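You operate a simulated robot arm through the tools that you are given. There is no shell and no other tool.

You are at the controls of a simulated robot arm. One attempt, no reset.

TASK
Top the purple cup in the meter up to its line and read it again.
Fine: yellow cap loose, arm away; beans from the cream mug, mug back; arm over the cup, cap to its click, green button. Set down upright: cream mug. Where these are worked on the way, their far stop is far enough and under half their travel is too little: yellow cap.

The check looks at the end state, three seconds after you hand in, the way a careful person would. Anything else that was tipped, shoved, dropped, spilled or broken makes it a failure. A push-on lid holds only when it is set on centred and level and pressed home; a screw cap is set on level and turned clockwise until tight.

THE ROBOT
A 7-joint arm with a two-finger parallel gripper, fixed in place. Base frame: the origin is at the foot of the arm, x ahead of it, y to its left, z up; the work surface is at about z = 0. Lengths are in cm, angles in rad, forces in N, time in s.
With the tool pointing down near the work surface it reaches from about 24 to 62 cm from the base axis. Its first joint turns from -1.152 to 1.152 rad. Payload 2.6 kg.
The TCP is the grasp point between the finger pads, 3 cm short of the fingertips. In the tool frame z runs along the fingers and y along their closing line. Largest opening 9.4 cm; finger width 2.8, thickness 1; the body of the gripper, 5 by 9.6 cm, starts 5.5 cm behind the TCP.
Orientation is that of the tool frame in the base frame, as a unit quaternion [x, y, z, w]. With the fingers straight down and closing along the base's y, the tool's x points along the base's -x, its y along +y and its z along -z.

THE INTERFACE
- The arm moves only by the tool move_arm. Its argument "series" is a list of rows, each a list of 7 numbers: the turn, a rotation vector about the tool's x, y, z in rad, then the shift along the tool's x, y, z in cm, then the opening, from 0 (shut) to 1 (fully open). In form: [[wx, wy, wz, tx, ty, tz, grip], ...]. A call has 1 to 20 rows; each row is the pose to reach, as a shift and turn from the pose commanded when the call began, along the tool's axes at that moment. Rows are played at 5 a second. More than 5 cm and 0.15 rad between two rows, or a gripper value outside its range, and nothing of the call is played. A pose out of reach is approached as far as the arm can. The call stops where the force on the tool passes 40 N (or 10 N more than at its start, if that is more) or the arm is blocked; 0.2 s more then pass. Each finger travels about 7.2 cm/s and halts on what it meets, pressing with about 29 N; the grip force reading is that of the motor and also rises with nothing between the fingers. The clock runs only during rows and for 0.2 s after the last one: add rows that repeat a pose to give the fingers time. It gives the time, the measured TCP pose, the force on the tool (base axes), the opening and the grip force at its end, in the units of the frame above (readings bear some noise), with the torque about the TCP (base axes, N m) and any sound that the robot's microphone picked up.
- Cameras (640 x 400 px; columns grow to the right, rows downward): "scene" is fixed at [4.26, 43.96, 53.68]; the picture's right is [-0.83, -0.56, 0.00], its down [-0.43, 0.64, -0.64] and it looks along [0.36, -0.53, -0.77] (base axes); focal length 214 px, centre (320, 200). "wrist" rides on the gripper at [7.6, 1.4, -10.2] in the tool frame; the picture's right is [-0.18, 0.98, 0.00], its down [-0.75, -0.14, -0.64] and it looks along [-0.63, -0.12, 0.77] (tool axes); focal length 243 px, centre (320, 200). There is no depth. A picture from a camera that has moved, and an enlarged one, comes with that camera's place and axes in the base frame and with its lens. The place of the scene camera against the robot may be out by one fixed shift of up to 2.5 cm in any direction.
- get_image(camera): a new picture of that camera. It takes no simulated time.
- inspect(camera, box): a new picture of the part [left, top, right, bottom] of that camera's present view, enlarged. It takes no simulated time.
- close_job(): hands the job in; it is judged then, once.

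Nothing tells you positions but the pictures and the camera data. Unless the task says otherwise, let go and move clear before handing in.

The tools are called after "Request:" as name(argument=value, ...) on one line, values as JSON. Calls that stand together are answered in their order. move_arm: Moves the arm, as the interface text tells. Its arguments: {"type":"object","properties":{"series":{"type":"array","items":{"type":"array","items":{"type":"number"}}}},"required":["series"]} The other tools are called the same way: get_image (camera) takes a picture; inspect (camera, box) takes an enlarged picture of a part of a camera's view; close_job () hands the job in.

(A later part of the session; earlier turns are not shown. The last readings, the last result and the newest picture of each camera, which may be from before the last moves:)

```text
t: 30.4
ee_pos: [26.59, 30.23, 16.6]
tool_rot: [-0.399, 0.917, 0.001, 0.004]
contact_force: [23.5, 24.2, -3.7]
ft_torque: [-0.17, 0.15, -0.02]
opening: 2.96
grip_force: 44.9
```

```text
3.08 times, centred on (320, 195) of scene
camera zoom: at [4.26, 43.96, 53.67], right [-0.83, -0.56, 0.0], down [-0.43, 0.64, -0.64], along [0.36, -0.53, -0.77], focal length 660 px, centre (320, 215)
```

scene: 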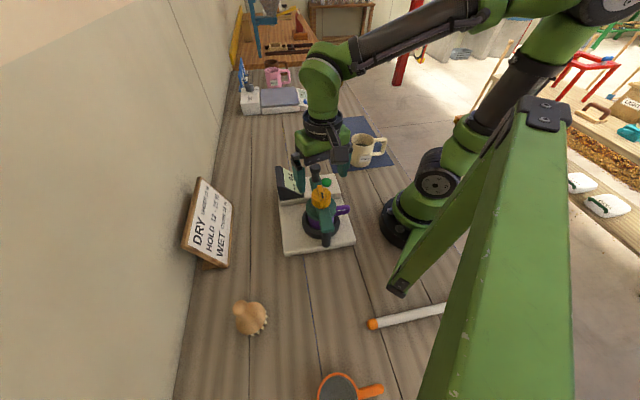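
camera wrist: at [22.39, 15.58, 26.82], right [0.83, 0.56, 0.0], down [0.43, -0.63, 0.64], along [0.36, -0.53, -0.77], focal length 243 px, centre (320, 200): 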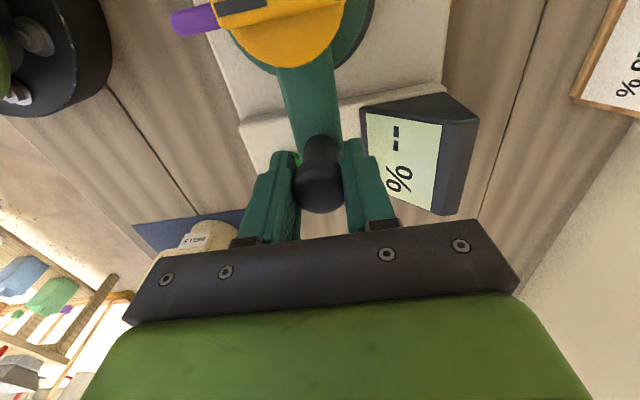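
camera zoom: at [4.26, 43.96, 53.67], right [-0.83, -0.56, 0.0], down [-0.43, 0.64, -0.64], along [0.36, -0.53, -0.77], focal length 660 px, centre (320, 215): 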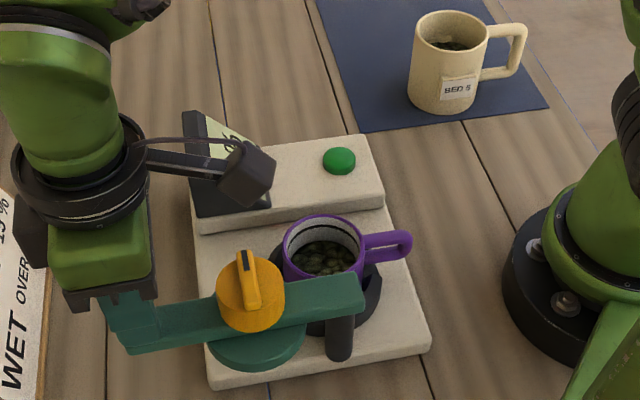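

The swing arm is now about 95° away and the cup with its inner line is exposed. I ease the radial load, release the knob, and rise.

Request:
move_arm(series=[[0, 0, 0, -0.1, 0, 0, 0.1], [0, 0, 0, -0.15, 0, 0, 0.1], [0, 0, 0, -0.15, 0, 0, 0.4], [0, 0, 0, -0.15, 0, 0, 0.65], [0, 0, 0, -0.15, 0, -1.5, 0.65], [0, 0, 0, -0.15, 0, -4, 0.65], [0, 0, 0, -0.15, 0, -8, 0.65], [0, 0, 0, -0.15, 0, -11, 0.8]])

Request:
inspect(camera="scene", box=[255, 130, 385, 260])

Request:
get_image(camera="wrist")

```text
t: 32.2
ee_pos: [26.57, 30.26, 27.47]
tool_rot: [-0.397, 0.918, 0.0, 0.0]
contact_force: [0.4, -0.9, 0.9]
ft_torque: [0.0, 0.01, 0.01]
opening: 7.51
grip_force: 0.1
```

```text
3.08 times, centred on (320, 195) of scene
camera zoom: at [4.26, 43.96, 53.68], right [-0.83, -0.56, 0.0], down [-0.43, 0.64, -0.64], along [0.36, -0.53, -0.77], focal length 660 px, centre (320, 215)
```

zoom: 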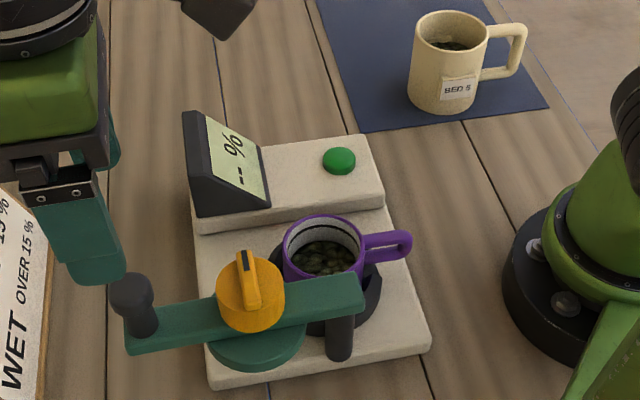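

```text
taken
camera wrist: at [20.19, 25.68, 37.77], right [-0.59, 0.81, 0.0], down [0.62, 0.45, 0.64], along [0.52, 0.38, -0.77], focal length 243 px, centre (320, 200)
```

wrist: 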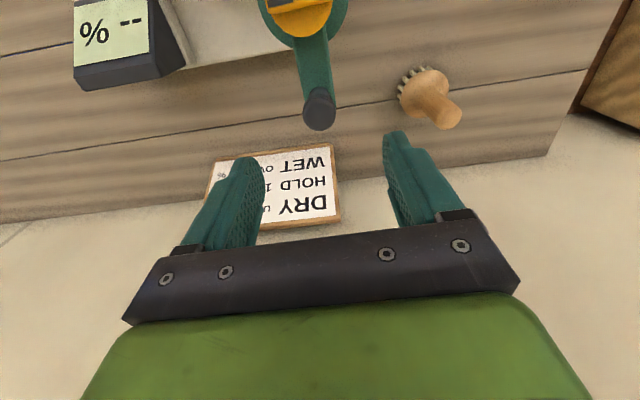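

Request:
inspect(camera="scene", box=[305, 185, 355, 235])

Request:
inspect(camera="scene", box=[325, 120, 405, 190])

```text
8.00 times, centred on (330, 210) of scene
camera zoom: at [4.26, 43.96, 53.68], right [-0.83, -0.56, 0.0], down [-0.43, 0.64, -0.64], along [0.36, -0.53, -0.77], focal length 1716 px, centre (240, 120)
```

zoom: 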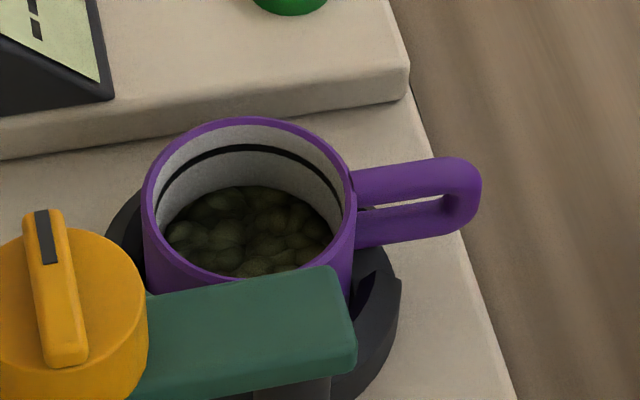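

```text
5.71 times, centred on (365, 155) of scene
camera zoom: at [4.26, 43.96, 53.68], right [-0.83, -0.56, 0.0], down [-0.43, 0.64, -0.64], along [0.36, -0.53, -0.77], focal length 1226 px, centre (63, 457)
```

zoom: 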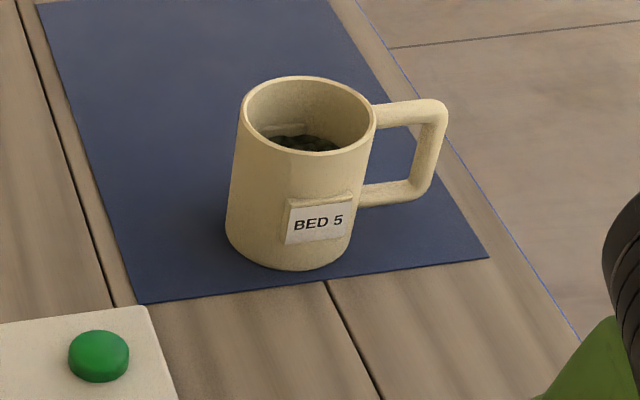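

The cup's inner black line is about 1 cm under the rim and the beans sit well below it. Before handling the mug I'll rehearse the pouring posture empty-handed at a safe height over the cup, to see whether the arm can tilt that way.

Request:
move_arm(series=[[0, 0, 0.14, 1.3, -0.35, 0, 0.8], [0, 0, 0.28, 2.6, -0.7, 0, 0.8], [0, 0, 0.42, 3.9, -1.05, 0, 0.8], [0, 0, 0.56, 5.2, -1.4, 0, 0.8], [0, 0, 0.7, 6.5, -1.75, 0, 0.8], [0, 0, 0.84, 7.8, -2.1, 0, 0.8], [0, 0, 0.98, 9.1, -2.45, 0, 0.8], [0, 0, 1.12, 10.4, -2.8, 0, 0.8], [0, 0, 1.26, 11.7, -3.15, 0.5, 0.8], [0, 0, 1.4, 13.0, -3.5, 1, 0.8], [0, 0, 1.52, 14.2, -3.8, 1.5, 0.8], [0, 0, 1.6, 15.1, -4.07, 1.5, 0.8], [0, 0, 1.6, 15.1, -4.07, 1.5, 0.8]])

Request:
get_image(camera="wrist")

```text
t: 35.0
ee_pos: [19.28, 16.47, 26.21]
tool_rot: [0.383, 0.924, -0.001, 0.0]
contact_force: [0.1, 0.1, 0.1]
ft_torque: [0.02, 0.03, 0.01]
opening: 7.51
grip_force: 0.1
```

```text
taken
camera wrist: at [14.81, 22.79, 36.41], right [0.83, 0.56, 0.0], down [0.43, -0.63, 0.64], along [0.36, -0.53, -0.77], focal length 243 px, centre (320, 200)
```

wrist: 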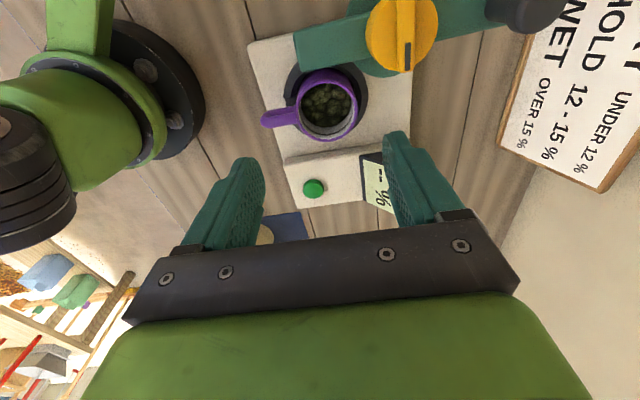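

Request:
inspect(camera="wrist", box=[250, 40, 400, 170])

Request:
move_arm(series=[[0, 0.14, 0, 0, 0, 0, 0.8], [0, 0.28, 0, 0, 0, 0, 0.8], [0, 0.42, 0, 0, 0, 0, 0.8], [0, 0.56, 0, 0, 0, 0, 0.8], [0, 0.7, 0, 0, 0, 0, 0.8], [0, 0.84, 0, 0, 0, 0, 0.8], [0, 0.98, 0, 0, 0, 0, 0.8], [0, 1.12, 0, 0, 0, 0, 0.8], [0, 1.12, 0, 0, 0, 0, 0.8]])

```text
3.08 times, centred on (325, 105) of wrist
camera zoom: at [14.81, 22.79, 36.41], right [0.83, 0.56, 0.0], down [0.43, -0.63, 0.64], along [0.36, -0.53, -0.77], focal length 746 px, centre (305, 492)
```

zoom: 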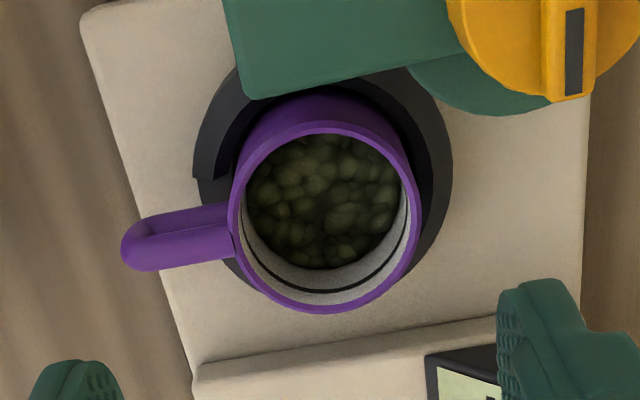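

```text
t: 37.0
ee_pos: [19.13, 16.46, 26.12]
tool_rot: [0.325, 0.782, 0.204, -0.491]
contact_force: [0.5, 0.1, -0.1]
ft_torque: [0.0, -0.02, 0.02]
opening: 7.52
grip_force: 0.0
```

Request:
move_arm(series=[[0, 0.14, 0, 0, 0, 0, 0.8], [0, 0.28, 0, 0, 0, 0, 0.8], [0, 0.42, 0, 0, 0, 0, 0.8], [0, 0.56, 0, 0, 0, 0, 0.8], [0, 0.7, 0, 0, 0, 0, 0.8], [0, 0.7, 0, 0, 0, 0, 0.8]])

Request:
get_image(camera="scene")

Request:
get_image(camera="wrist")

```text
t: 38.4
ee_pos: [19.22, 16.41, 26.1]
tool_rot: [-0.234, -0.566, -0.302, 0.73]
contact_force: [-0.9, 0.0, 0.0]
ft_torque: [-0.02, 0.03, 0.02]
opening: 7.52
grip_force: 0.0
```

```text
taken
```

scene: 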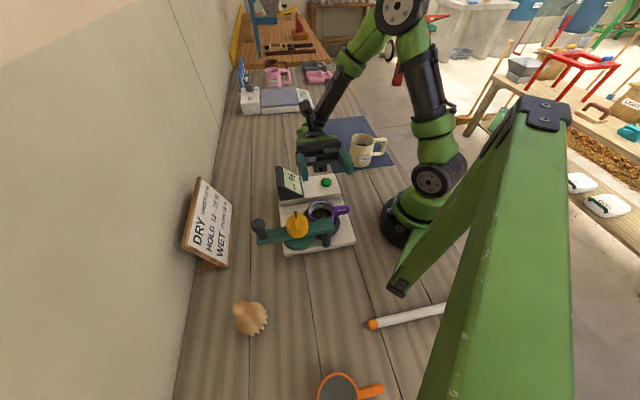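

```text
taken
camera wrist: at [28.53, 9.06, 30.96], right [0.66, 0.73, -0.18], down [0.21, -0.41, -0.89], along [-0.72, 0.55, -0.42], focal length 243 px, centre (320, 200)
```

wrist: 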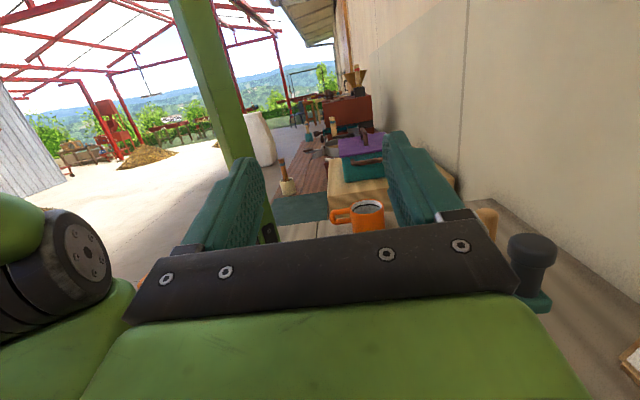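

The arm can reach 1.8 rad of tilt there. I'll undo the tilt and then go look at the mug from above.

Request:
move_arm(series=[[0, -0.14, 0, 0, 0, 0, 0.8], [0, -0.28, 0, 0, 0, 0, 0.8], [0, -0.42, 0, 0, 0, 0, 0.8], [0, -0.56, 0, 0, 0, 0, 0.8], [0, -0.7, 0, 0, 0, 0, 0.8], [0, -0.84, 0, 0, 0, 0, 0.8], [0, -0.98, 0, 0, 0, 0, 0.8], [0, -1.12, 0, 0, 0, 0, 0.8], [0, -1.26, 0, 0, 0, 0, 0.8], [0, -1.4, 0, 0, 0, 0, 0.8], [0, -1.54, 0, 0, 0, 0, 0.8], [0, -1.68, 0, 0, 0, 0, 0.8], [0, -1.82, 0, 0, 0, 0, 0.8], [0, -1.82, 0, 0, 0, 0, 1]])

```text
t: 41.4
ee_pos: [19.14, 16.45, 26.09]
tool_rot: [0.383, 0.924, 0.0, 0.001]
contact_force: [-0.5, 0.5, 0.1]
ft_torque: [0.01, -0.02, 0.0]
opening: 9.37
grip_force: 0.0
```

Request:
move_arm(series=[[0, 0, -0.12, -2.98, -0.9, -0.33, 1], [0, 0, -0.24, -5.97, -1.79, -0.67, 1], [0, 0, -0.36, -8.95, -2.69, -1.0, 1], [0, 0, -0.48, -11.93, -3.58, -1.33, 1], [0, 0, -0.6, -14.9, -4.48, -1.67, 1], [0, 0, -0.72, -17.9, -5.37, -2.0, 1], [0, 0, -0.84, -19.67, -7.6, -2.0, 1], [0, 0, -0.96, -21.43, -9.85, -2.0, 1], [0, 0, -1.07, -23.2, -12.1, -2.0, 1], [0, 0, -1.19, -25.0, -14.3, -2.0, 1], [0, 0, -1.31, -26.7, -16.6, -2.0, 1], [0, 0, -1.43, -28.5, -18.8, -2.0, 1], [0, 0, -1.43, -28.5, -18.8, -2.0, 1]])

Request:
get_image(camera="wrist")

Request:
get_image(camera="scene")

```text
t: 44.2
ee_pos: [25.76, -17.07, 28.02]
tool_rot: [-0.317, 0.948, 0.0, 0.0]
contact_force: [-0.6, -0.5, 0.1]
ft_torque: [0.02, 0.0, 0.01]
opening: 9.4
grip_force: 0.0
```

```text
taken
camera wrist: at [18.8, -20.59, 38.27], right [-0.44, 0.9, 0.0], down [0.69, 0.34, 0.64], along [0.57, 0.29, -0.77], focal length 243 px, centre (320, 200)
```

wrist: 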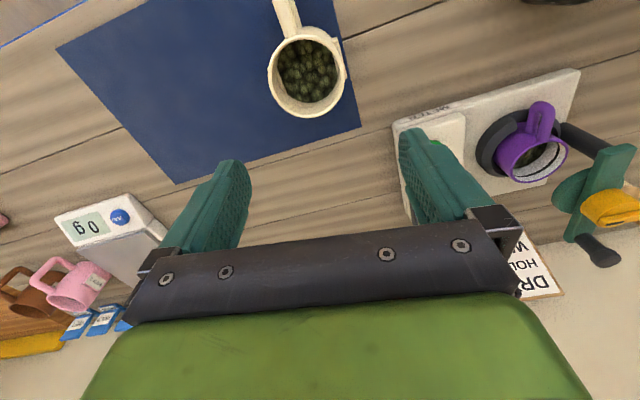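

```text
taken
```

scene: 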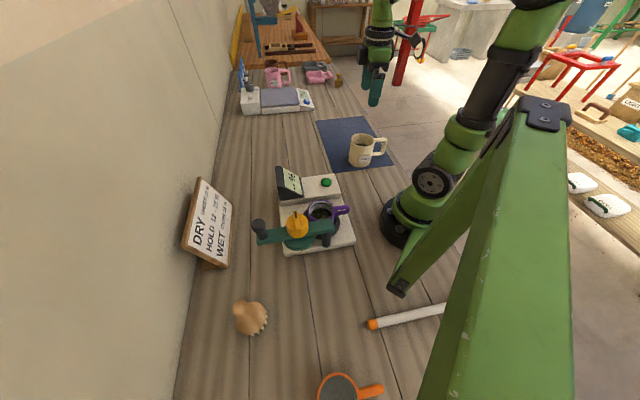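

Request:
inspect(camera="wrist", box=[230, 0, 390, 130])

```text
3.08 times, centred on (310, 65) of wrist
camera zoom: at [18.8, -20.59, 38.27], right [-0.44, 0.9, 0.0], down [0.69, 0.34, 0.64], along [0.57, 0.29, -0.77], focal length 746 px, centre (351, 615)
```

zoom: 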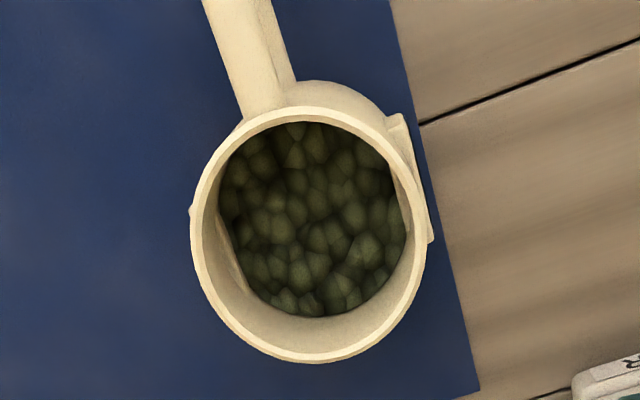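

The mug centre is about (25.6, -19.0), rim near z = 8.5, outer diameter about 8.6 cm; handle points toward 217°, label at about 127°. I'll grip the body at about 70°/250°, which avoids both, so I'll come lower with that yaw and check the alignment.

Request:
move_arm(series=[[0, 0, 0.13, 0.15, -0.2, 1.5, 1], [0, 0, 0.26, 0.3, -0.4, 3.0, 1], [0, 0, 0.39, 0.45, -0.6, 4.5, 1], [0, 0, 0.52, 0.6, -0.8, 6.0, 1], [0, 0, 0.65, 0.8, -1.0, 7.5, 1], [0, 0, 0.78, 1.0, -1.2, 9.0, 1], [0, 0, 0.9, 1.22, -1.46, 10.5, 1], [0, 0, 0.995, 1.22, -1.46, 12.0, 1], [0, 0, 0.995, 1.22, -1.46, 12.0, 1]])

Request:
get_image(camera="wrist")

Request:
inspect(camera="scene", box=[315, 90, 415, 190])

```text
t: 46.2
ee_pos: [25.96, -18.97, 15.92]
tool_rot: [0.176, 0.984, 0.0, 0.0]
contact_force: [-0.9, -0.1, -0.2]
ft_torque: [-0.01, -0.02, 0.01]
opening: 9.38
grip_force: 0.2
```

```text
taken
camera wrist: at [19.33, -15.07, 26.18], right [0.51, 0.86, 0.0], down [0.66, -0.39, 0.64], along [0.55, -0.33, -0.77], focal length 243 px, centre (320, 200)
```

wrist: 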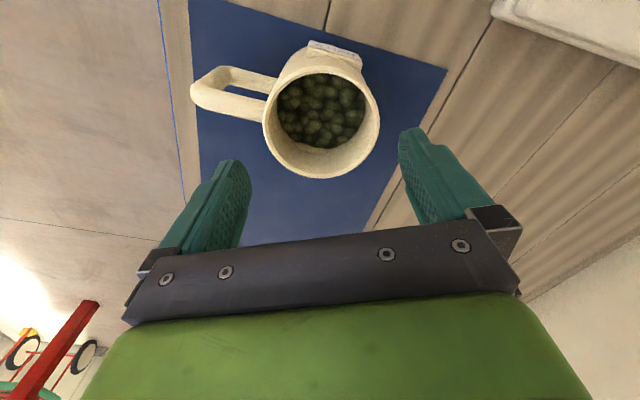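

```text
4.00 times, centred on (365, 140) of scene
camera zoom: at [4.26, 43.96, 53.68], right [-0.83, -0.56, 0.0], down [-0.43, 0.64, -0.64], along [0.36, -0.53, -0.77], focal length 858 px, centre (140, 440)
```

zoom: 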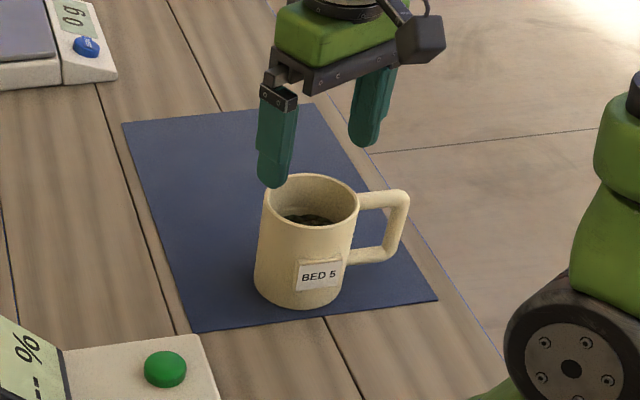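

Request:
inspect(camera="wrist", box=[240, 30, 400, 190])

```text
2.50 times, centred on (320, 110) of wrist
camera zoom: at [19.33, -15.07, 26.18], right [0.51, 0.86, 0.0], down [0.66, -0.39, 0.64], along [0.55, -0.33, -0.77], focal length 606 px, centre (320, 425)
```

zoom: 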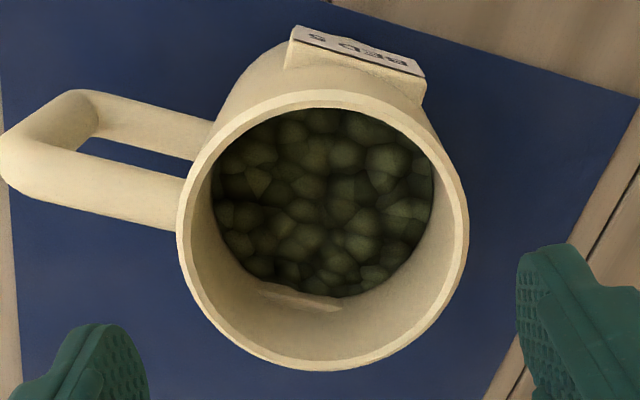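

Request:
move_arm(series=[[0, 0, 0, 0.3, 0.1, 1.0, 1], [0, 0, 0, 0.5, 0.15, 2.0, 1], [0, 0, 0, 0.5, 0.15, 2.8, 1], [0, 0, 0, 0.5, 0.15, 2.8, 1]])

Request:
inspect(camera="wrist", box=[200, 50, 440, 200])

Request:
inspect(camera="scene", box=[325, 90, 405, 190])

```text
t: 47.2
ee_pos: [25.6, -18.81, 13.0]
tool_rot: [0.174, 0.985, 0.0, 0.0]
contact_force: [-0.8, 0.1, -0.4]
ft_torque: [0.0, 0.0, 0.02]
opening: 9.4
grip_force: 0.0
```

```text
2.67 times, centred on (320, 125) of wrist
camera zoom: at [18.87, -14.87, 23.37], right [0.51, 0.86, 0.0], down [0.66, -0.39, 0.64], along [0.55, -0.33, -0.77], focal length 647 px, centre (320, 400)
```

zoom: 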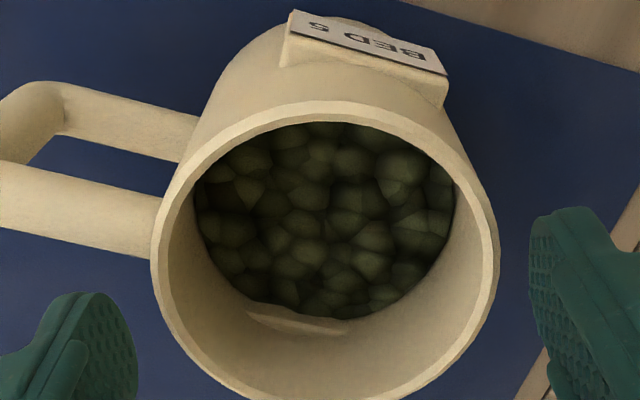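

```text
4.00 times, centred on (365, 140) of scene
camera zoom: at [4.26, 43.96, 53.68], right [-0.83, -0.56, 0.0], down [-0.43, 0.64, -0.64], along [0.36, -0.53, -0.77], focal length 858 px, centre (140, 440)
```

zoom: 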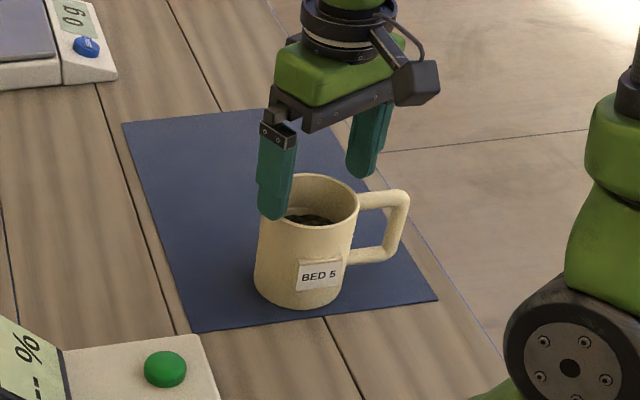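

The rim is nearly centred between the fingers; I apply a final 1 mm correction and descend around the mug in small steps.

Request:
move_arm(series=[[0, 0, 0, 0.15, 0.1, 0.3, 1], [0, 0, 0, 0.15, 0.1, 1.0, 1], [0, 0, 0, 0.15, 0.1, 1.8, 1], [0, 0, 0, 0.15, 0.1, 2.6, 1]])

Request:
get_image(camera="wrist")

Request:
inspect(camera="scene", box=[325, 90, 405, 190])

```text
t: 48.2
ee_pos: [25.35, -18.55, 10.59]
tool_rot: [0.175, 0.984, 0.0, -0.001]
contact_force: [0.8, -0.5, -0.2]
ft_torque: [0.03, -0.03, -0.02]
opening: 9.4
grip_force: 0.0
```

```text
taken
camera wrist: at [18.68, -14.53, 20.87], right [0.51, 0.86, 0.0], down [0.66, -0.39, 0.64], along [0.55, -0.33, -0.77], focal length 243 px, centre (320, 200)
```

wrist: 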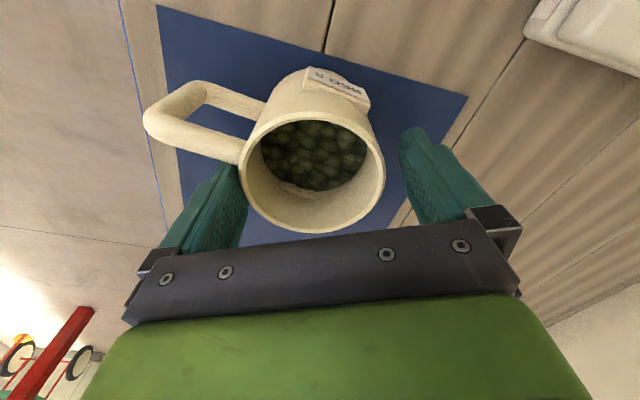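

```text
4.00 times, centred on (365, 140) of scene
camera zoom: at [4.26, 43.96, 53.68], right [-0.83, -0.56, 0.0], down [-0.43, 0.64, -0.64], along [0.36, -0.53, -0.77], focal length 858 px, centre (140, 440)
```

zoom: 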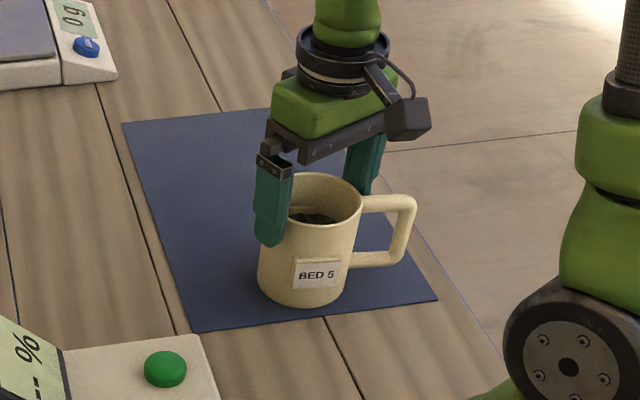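

Request:
inspect(camera="wrist", box=[130, 60, 330, 240])

Request:
inspect(camera="wrist", box=[310, 60, 510, 240])

Request:
inspect(camera="scene", box=[340, 120, 390, 170])

```text
2.22 times, centred on (230, 150) of wrist
camera zoom: at [18.68, -14.53, 20.87], right [0.51, 0.86, 0.0], down [0.66, -0.39, 0.64], along [0.55, -0.33, -0.77], focal length 539 px, centre (520, 311)
```

zoom: 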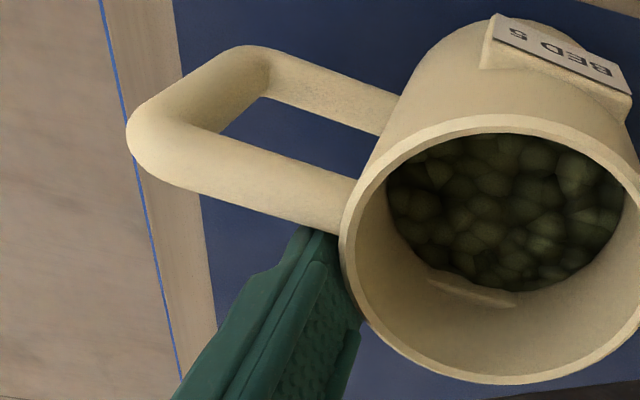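

```text
2.22 times, centred on (410, 150) of wrist
camera zoom: at [18.68, -14.53, 20.87], right [0.51, 0.86, 0.0], down [0.66, -0.39, 0.64], along [0.55, -0.33, -0.77], focal length 539 px, centre (120, 311)
```

zoom: 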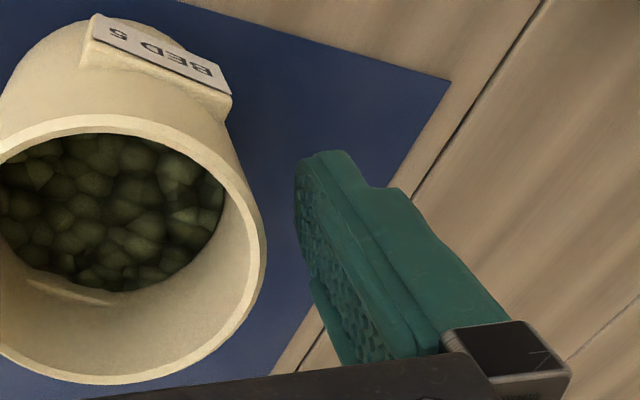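

```text
8.00 times, centred on (365, 145) of scene
camera zoom: at [4.26, 43.96, 53.68], right [-0.83, -0.56, 0.0], down [-0.43, 0.64, -0.64], along [0.36, -0.53, -0.77], focal length 1716 px, centre (-40, 640)
```

zoom: 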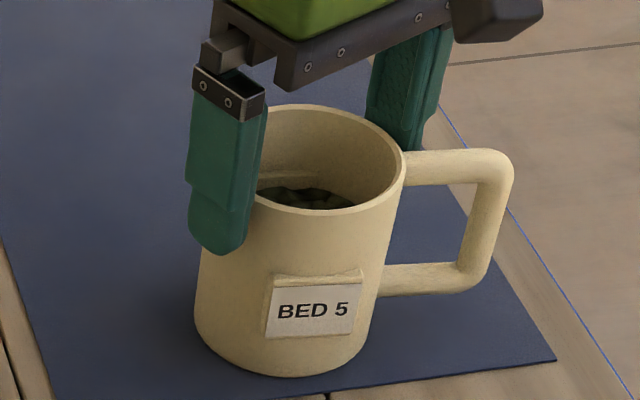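

A finger brushed the handle root and nudged the mug slightly (still upright). I'll back up, re-measure and choose a yaw a little further from the handle.

Request:
move_arm(series=[[0, 0, 0, 0, -0.1, -0.6, 1], [0, 0, 0, 0, -0.2, -1.6, 1], [0, 0, -0.08, 0, -0.3, -2.6, 1], [0, 0, -0.08, 0, -0.45, -2.6, 1], [0, 0, -0.08, 0, -0.45, -2.6, 1]])

Request:
get_image(camera="wrist")

Request:
inspect(camera="wrist", box=[200, 50, 440, 200])

Request:
inspect(camera="scene", box=[340, 120, 390, 170])

```text
t: 49.4
ee_pos: [25.4, -18.89, 13.11]
tool_rot: [0.135, 0.991, 0.0, 0.001]
contact_force: [0.8, -0.2, 0.0]
ft_torque: [-0.02, -0.01, 0.0]
opening: 9.38
grip_force: 0.0
```

```text
taken
camera wrist: at [18.26, -15.53, 23.46], right [0.44, 0.9, 0.0], down [0.69, -0.34, 0.64], along [0.58, -0.28, -0.77], focal length 243 px, centre (320, 200)
```

wrist: 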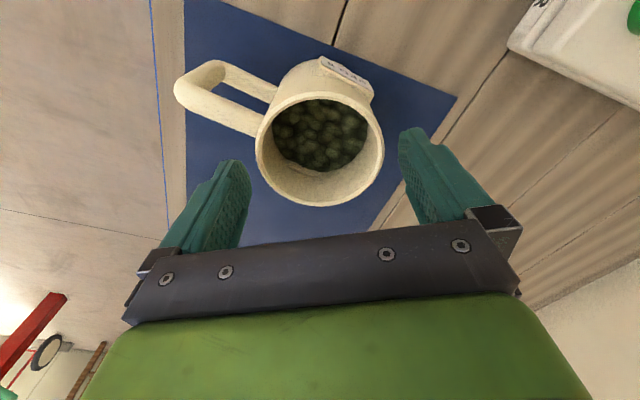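

```text
2.67 times, centred on (320, 125) of wrist
camera zoom: at [18.26, -15.53, 23.46], right [0.44, 0.9, 0.0], down [0.69, -0.34, 0.64], along [0.58, -0.28, -0.77], focal length 647 px, centre (320, 400)
```

zoom: 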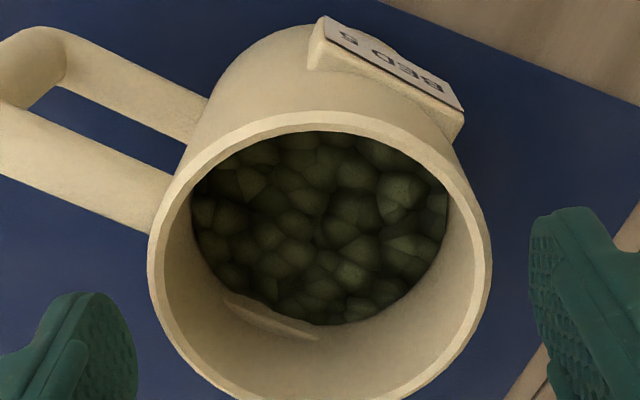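

```text
8.00 times, centred on (365, 145) of scene
camera zoom: at [4.26, 43.96, 53.68], right [-0.83, -0.56, 0.0], down [-0.43, 0.64, -0.64], along [0.36, -0.53, -0.77], focal length 1716 px, centre (-40, 640)
```

zoom: 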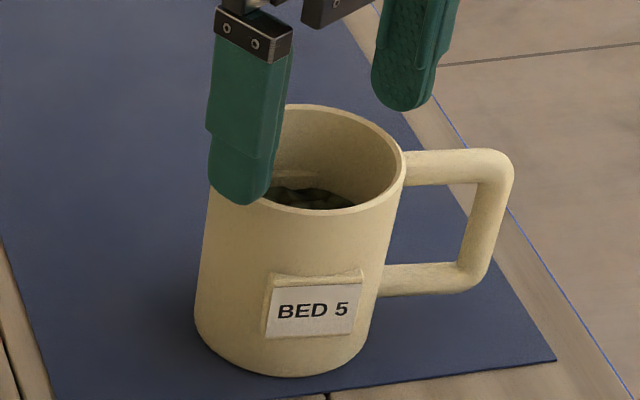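

Request:
move_arm(series=[[0, 0, 0, 0, 0, 0, 1], [0, 0, 0, 0, 0, 0, 1], [0, 0, 0, 0, 0, 0, 1], [0, 0, 0, 0, 0, 0, 1]])

Request:
inspect(camera="wrist", box=[220, 60, 420, 220])

```text
t: 50.4
ee_pos: [25.28, -18.87, 13.16]
tool_rot: [0.136, 0.991, 0.0, 0.0]
contact_force: [0.2, -0.1, -0.1]
ft_torque: [-0.02, -0.01, -0.03]
opening: 9.36
grip_force: 0.1
```

```text
2.50 times, centred on (320, 140) of wrist
camera zoom: at [18.26, -15.52, 23.45], right [0.44, 0.9, 0.0], down [0.69, -0.34, 0.64], along [0.58, -0.28, -0.77], focal length 606 px, centre (320, 350)
```

zoom: 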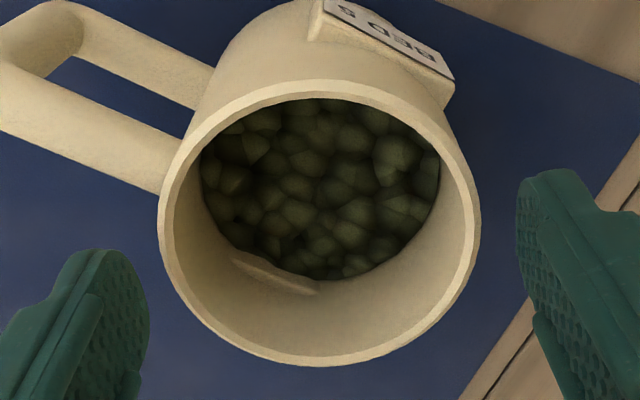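

Request:
move_arm(series=[[0, 0, 0, 0, -0.17, 0, 1], [0, 0, 0, 0, -0.17, 0, 1], [0, 0, 0, 0, -0.17, 0.8, 1], [0, 0, 0, 0, -0.17, 1.6, 1], [0, 0, 0, 0, -0.17, 2.2, 1], [0, 0, 0, 0, -0.17, 2.2, 1]])

Request:
inspect(camera="wrist", box=[200, 80, 440, 240])

Request:
inspect(camera="scene", box=[340, 120, 390, 170])

```text
t: 51.8
ee_pos: [25.24, -19.08, 11.15]
tool_rot: [0.135, 0.991, -0.001, 0.001]
contact_force: [0.3, -0.7, 1.0]
ft_torque: [-0.03, 0.04, 0.0]
opening: 9.4
grip_force: 0.0
```

```text
2.50 times, centred on (320, 160) of wrist
camera zoom: at [18.17, -15.66, 21.34], right [0.44, 0.9, 0.0], down [0.69, -0.34, 0.64], along [0.58, -0.28, -0.77], focal length 606 px, centre (320, 300)
```

zoom: 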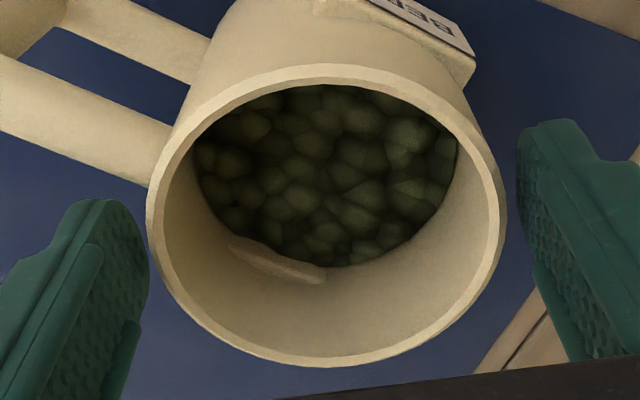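

```text
8.00 times, centred on (365, 145) of scene
camera zoom: at [4.26, 43.96, 53.68], right [-0.83, -0.56, 0.0], down [-0.43, 0.64, -0.64], along [0.36, -0.53, -0.77], focal length 1716 px, centre (-40, 640)
```

zoom: 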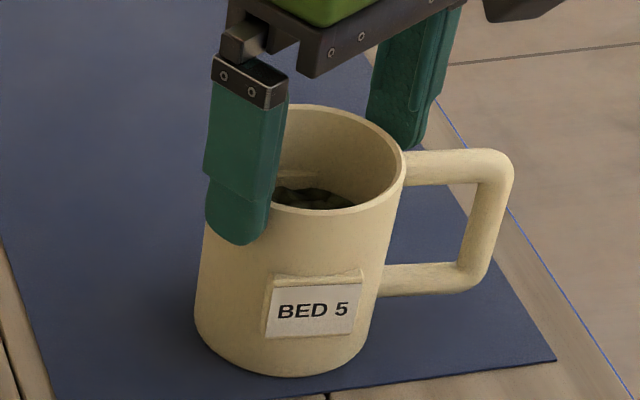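

The rim is now centred with about 2 mm clearance each side and the mug hasn't moved. I continue down slowly.

Request:
move_arm(series=[[0, 0, 0, 0, 0, 0.6, 1], [0, 0, 0, 0, 0, 1.2, 1], [0, 0, 0, 0, 0, 1.8, 1], [0, 0, 0, 0, 0, 1.8, 1]])

Request:
inspect(camera="wrist", box=[190, 100, 450, 260])

Request:
inspect(camera="scene", box=[340, 120, 390, 170])

```text
t: 52.8
ee_pos: [25.22, -19.04, 9.26]
tool_rot: [0.135, 0.991, -0.001, 0.0]
contact_force: [-1.1, 0.6, 0.1]
ft_torque: [0.01, 0.0, 0.01]
opening: 9.38
grip_force: 0.0
```

```text
2.46 times, centred on (320, 180) of wrist
camera zoom: at [18.15, -15.71, 19.5], right [0.44, 0.9, 0.0], down [0.69, -0.34, 0.64], along [0.58, -0.28, -0.77], focal length 597 px, centre (320, 249)
```

zoom: 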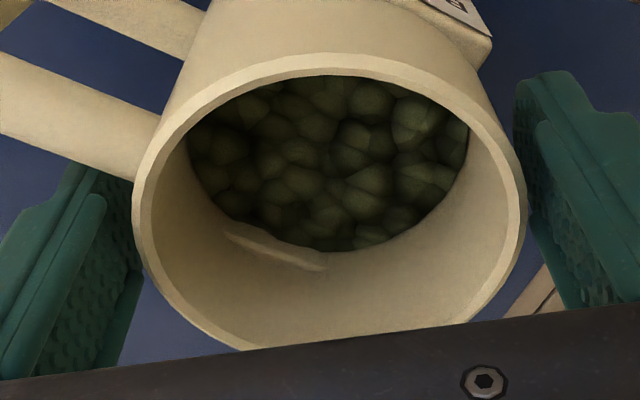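

```text
8.00 times, centred on (365, 145) of scene
camera zoom: at [4.26, 43.96, 53.68], right [-0.83, -0.56, 0.0], down [-0.43, 0.64, -0.64], along [0.36, -0.53, -0.77], focal length 1716 px, centre (-40, 640)
```

zoom: 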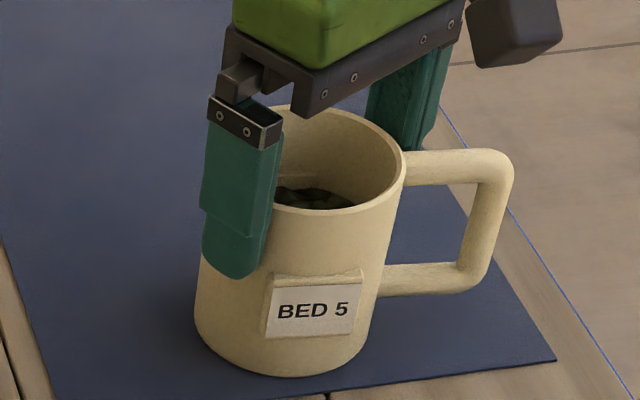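

Request:
move_arm(series=[[0, 0, 0, 0, 0.04, 0.6, 1], [0, 0, 0, 0, 0.04, 1.2, 1], [0, 0, 0, 0, 0.04, 1.6, 1], [0, 0, 0, 0, 0.04, 1.6, 1]])

Request:
inspect(camera="scene", box=[340, 120, 390, 170])

```text
t: 53.8
ee_pos: [25.23, -19.05, 7.85]
tool_rot: [0.135, 0.991, 0.0, 0.0]
contact_force: [-0.6, 0.2, 0.0]
ft_torque: [-0.02, -0.02, 0.0]
opening: 9.39
grip_force: 0.0
```

```text
8.00 times, centred on (365, 145) of scene
camera zoom: at [4.26, 43.96, 53.68], right [-0.83, -0.56, 0.0], down [-0.43, 0.64, -0.64], along [0.36, -0.53, -0.77], focal length 1716 px, centre (-40, 640)
```

zoom: 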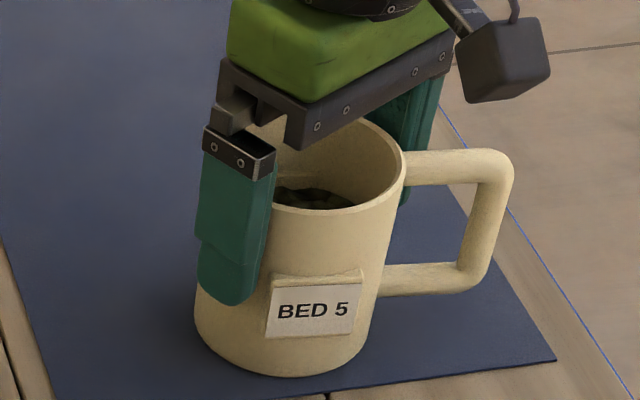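

No contact so far. I close on the mug body.

Request:
move_arm(series=[[0, 0, 0, 0, 0, 0, 0.95], [0, 0, 0, 0, 0, 0, 0.9], [0, 0, 0, 0, 0, 0, 0.8], [0, 0, 0, 0, 0, 0, 0.8], [0, 0, 0, 0, 0, 0, 0.8]])

Request:
inspect(camera="scene", box=[340, 120, 390, 170])

```text
t: 55.0
ee_pos: [25.24, -19.01, 7.81]
tool_rot: [0.135, 0.991, 0.0, 0.0]
contact_force: [-0.9, -1.2, 0.3]
ft_torque: [-0.06, 0.01, -0.01]
opening: 8.14
grip_force: 29.0
```

```text
8.00 times, centred on (365, 145) of scene
camera zoom: at [4.26, 43.96, 53.68], right [-0.83, -0.56, 0.0], down [-0.43, 0.64, -0.64], along [0.36, -0.53, -0.77], focal length 1716 px, centre (-40, 640)
```

zoom: 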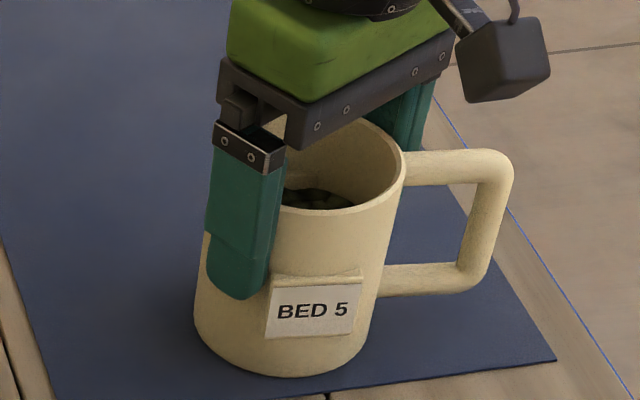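

The mug is gripped at 8.1 cm. I firm up the grip and lift a little to check the hold.

Request:
move_arm(series=[[0, 0, 0, 0, 0, 0, 0.4], [0, 0, 0, 0, 0, 0, 0], [0, 0, 0, 0, 0, 0, 0], [0, 0, 0, 0, 0, -0.5, 0], [0, 0, 0, 0, 0, -1.5, 0], [0, 0, 0, 0, 0, -3, 0], [0, 0, 0, 0, 0, -3, 0]])

Request:
inspect(camera="scene", box=[325, 100, 405, 180])

Request:
get_image(camera="wrist")

```text
t: 56.6
ee_pos: [25.19, -19.0, 10.78]
tool_rot: [0.135, 0.991, 0.001, 0.0]
contact_force: [0.2, -1.1, -3.7]
ft_torque: [0.07, 0.01, -0.01]
opening: 8.14
grip_force: 28.9
```

```text
5.00 times, centred on (365, 140) of scene
camera zoom: at [4.26, 43.96, 53.68], right [-0.83, -0.56, 0.0], down [-0.43, 0.64, -0.64], along [0.36, -0.53, -0.77], focal length 1072 px, centre (95, 500)
```

zoom: 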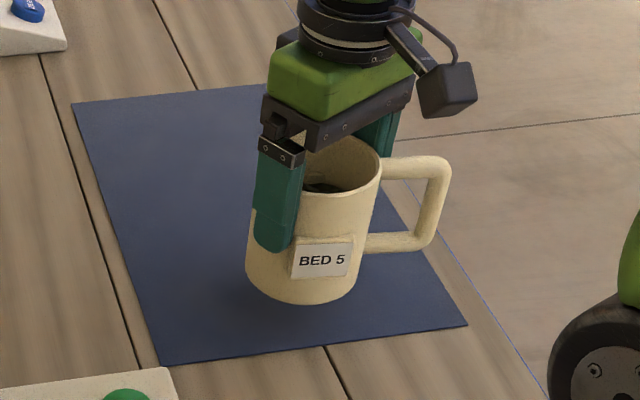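

```text
taken
camera wrist: at [18.18, -15.61, 21.07], right [0.44, 0.9, 0.0], down [0.69, -0.34, 0.64], along [0.58, -0.28, -0.77], focal length 243 px, centre (320, 200)
```

wrist: 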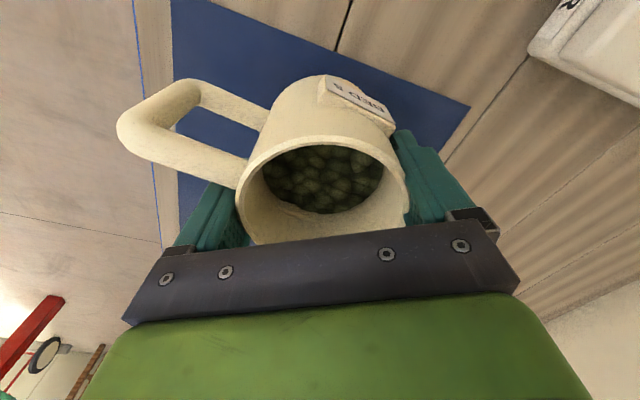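

The mug (about 3.7 N) is held securely. I lift it high and carry it upright toward the meter, turning slightly so it can be poured clear of the post.

Request:
move_arm(series=[[0, 0, 0, 0, 0, -2, 0], [0, 0, 0, 0, 0, -4.5, 0], [0, 0, 0, 0, 0, -7.5, 0], [0, 0, 0, 0, 0, -10.5, 0], [0, 0, 0, 0, 0, -13, 0], [0, 0, 0, 0, 0, -15.2, 0], [0, 0, -0.03, 0.5, 1.5, -15.2, 0], [0, 0, -0.07, 1.1, 3.8, -15.2, 0], [0, 0, -0.11, 1.75, 6.2, -15.2, 0], [0, 0, -0.15, 2.4, 8.6, -15.2, 0], [0, 0, -0.19, 3.1, 11.0, -15.2, 0], [0, 0, -0.23, 3.8, 13.4, -15.2, 0], [0, 0, -0.27, 4.45, 15.8, -15.2, 0], [0, 0, -0.31, 5.1, 18.2, -15.2, 0], [0, 0, -0.35, 5.8, 20.6, -15.2, 0], [0, 0, -0.39, 6.5, 23.0, -15.2, 0], [0, 0, -0.43, 7.2, 25.4, -15.2, 0], [0, 0, -0.47, 7.9, 27.8, -15.2, 0], [0, 0, -0.51, 8.3, 29.2, -15.2, 0], [0, 0, -0.53, 8.47, 29.8, -15.2, 0]])

Request:
get_image(camera="scene")

Request:
get_image(camera="wrist")

```text
t: 60.8
ee_pos: [25.01, 12.05, 25.95]
tool_rot: [-0.129, 0.992, 0.0, 0.0]
contact_force: [0.0, 0.6, -3.2]
ft_torque: [0.02, 0.05, 0.01]
opening: 8.18
grip_force: 28.7
```

```text
taken
```

scene: 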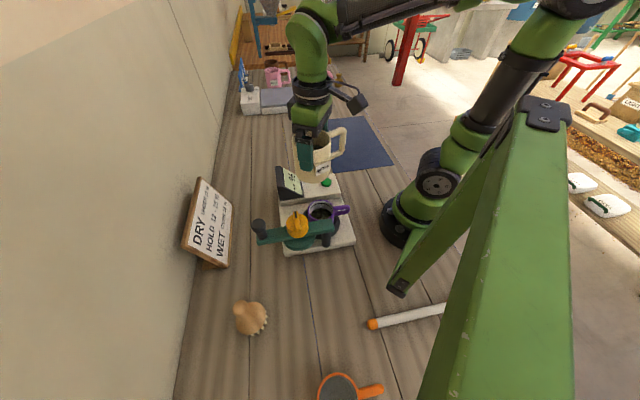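

```text
taken
camera wrist: at [17.24, 11.47, 36.17], right [-0.08, 1.0, 0.0], down [0.76, 0.06, 0.64], along [0.64, 0.05, -0.77], focal length 243 px, centre (320, 200)
```

wrist: 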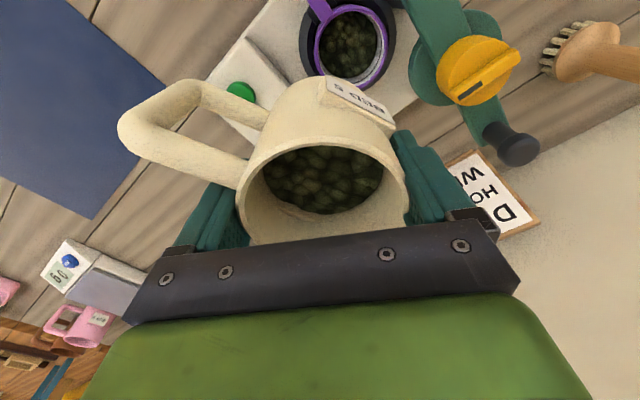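

Mug is upright over the meter area with the cup visible. I'll start a safe partial tilt (no flow expected below ~40°) while moving the lip toward the cup at a safe height.

Request:
move_arm(series=[[0, 0.07, 0, 0.84, 0.37, 0.5, 0], [0, 0.14, 0, 1.68, 0.75, 1.0, 0], [0, 0.21, 0, 2.52, 1.12, 1.5, 0], [0, 0.28, 0, 3.36, 1.5, 2.0, 0], [0, 0.35, 0, 4.2, 1.87, 2.5, 0], [0, 0.35, 0, 4.2, 1.87, 2.5, 0]])

Request:
get_image(camera="scene")

Request:
get_image(camera="wrist")

```text
t: 62.2
ee_pos: [20.52, 12.57, 23.51]
tool_rot: [-0.127, 0.976, -0.022, -0.173]
contact_force: [0.3, 1.1, -2.9]
ft_torque: [0.07, -0.03, -0.01]
opening: 8.16
grip_force: 29.3
```

```text
taken
```

scene: 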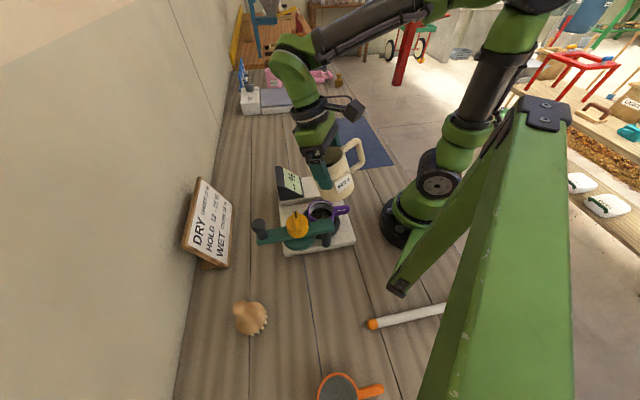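

```text
taken
camera wrist: at [16.54, 13.03, 35.67], right [-0.09, 0.99, -0.06], down [0.93, 0.1, 0.34], along [0.35, -0.03, -0.94], focal length 243 px, centre (320, 200)
```

wrist: 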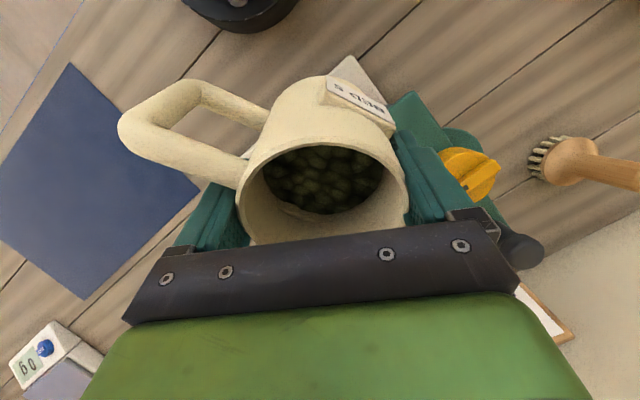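

Request:
move_arm(series=[[0, 0.07, 0, 0.56, 0.38, 0.88, 0], [0, 0.14, 0, 1.12, 0.76, 1.76, 0], [0, 0.21, 0, 1.68, 1.15, 2.65, 0], [0, 0.28, 0, 2.24, 1.53, 3.53, 0], [0, 0.35, 0, 2.8, 1.92, 4.42, 0], [0, 0.35, 0, 2.8, 1.92, 4.42, 0]])

Request:
get_image(camera="scene")

Request:
inspect(camera="scene", box=[270, 130, 390, 250])

Request:
get_image(camera="wrist")

```text
t: 63.6
ee_pos: [16.0, 13.59, 20.19]
tool_rot: [-0.122, 0.931, -0.045, -0.341]
contact_force: [-0.5, -0.2, -2.1]
ft_torque: [0.04, -0.04, -0.03]
opening: 8.18
grip_force: 29.0
```

```text
taken
```

scene: 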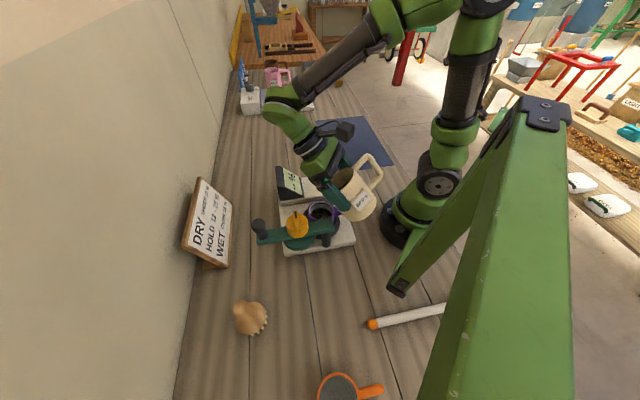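

```text
3.33 times, centred on (330, 190) of scene
camera zoom: at [4.26, 43.96, 53.68], right [-0.83, -0.56, 0.0], down [-0.43, 0.64, -0.64], along [0.36, -0.53, -0.77], focal length 715 px, centre (287, 233)
```

zoom: 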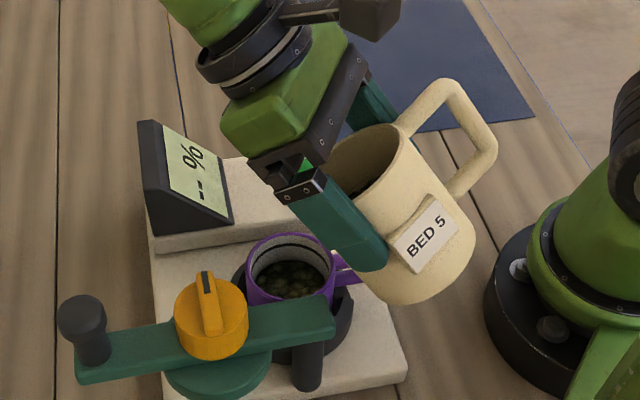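

```text
taken
camera wrist: at [16.25, 15.08, 32.96], right [-0.12, 0.99, -0.12], down [0.99, 0.12, 0.0], along [0.02, -0.12, -0.99], focal length 243 px, centre (320, 200)
```

wrist: 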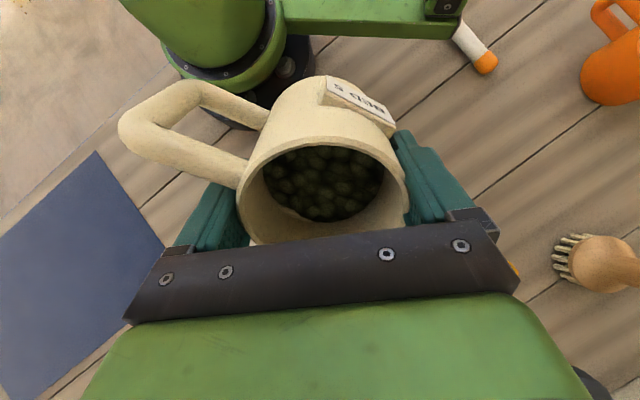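

Posture tracks well at 40° and no beans have moved. I lower the tilted mug so its lip is about 5–6 cm over the cup, keeping the tilt fixed.

Request:
move_arm(series=[[0, 0, 0, -0.7, 0, 0.84, 0], [0, 0, 0, -1.4, 0, 1.68, 0], [0, 0, 0, -2.1, 0, 2.5, 0], [0, 0, 0, -2.6, 0, 3.1, 0], [0, 0, 0, -2.6, 0, 3.1, 0]])

Request:
inspect(camera="scene", box=[270, 130, 390, 250])

Request:
get_image(camera="wrist")

```text
t: 64.8
ee_pos: [16.08, 13.49, 16.12]
tool_rot: [-0.123, 0.931, -0.046, -0.341]
contact_force: [0.5, 1.0, -2.0]
ft_torque: [0.04, -0.07, 0.0]
opening: 8.17
grip_force: 29.4
```

```text
3.33 times, centred on (330, 190) of scene
camera zoom: at [4.26, 43.96, 53.68], right [-0.83, -0.56, 0.0], down [-0.43, 0.64, -0.64], along [0.36, -0.53, -0.77], focal length 715 px, centre (287, 233)
```

zoom: 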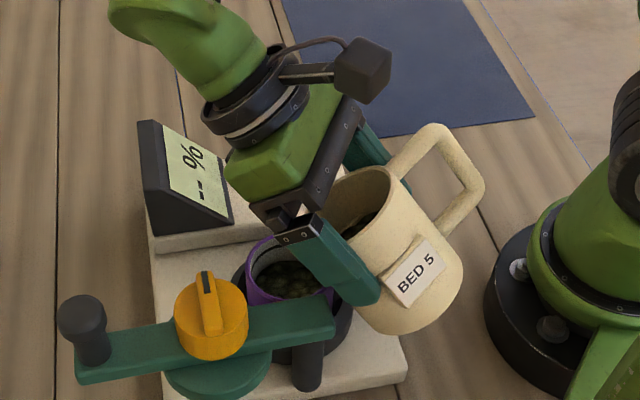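

```text
taken
camera wrist: at [16.35, 15.02, 28.94], right [-0.12, 0.99, -0.12], down [0.99, 0.12, 0.01], along [0.02, -0.12, -0.99], focal length 243 px, centre (320, 200)
```

wrist: 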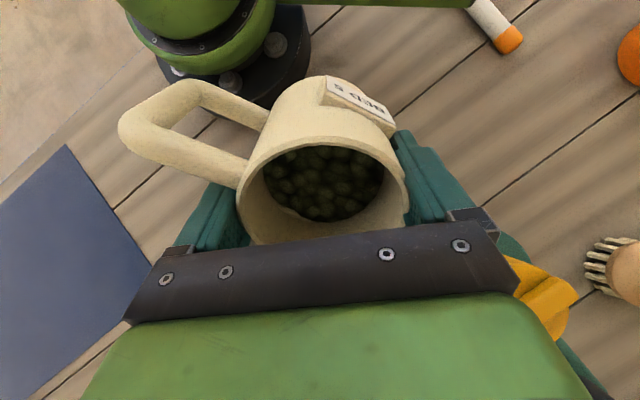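

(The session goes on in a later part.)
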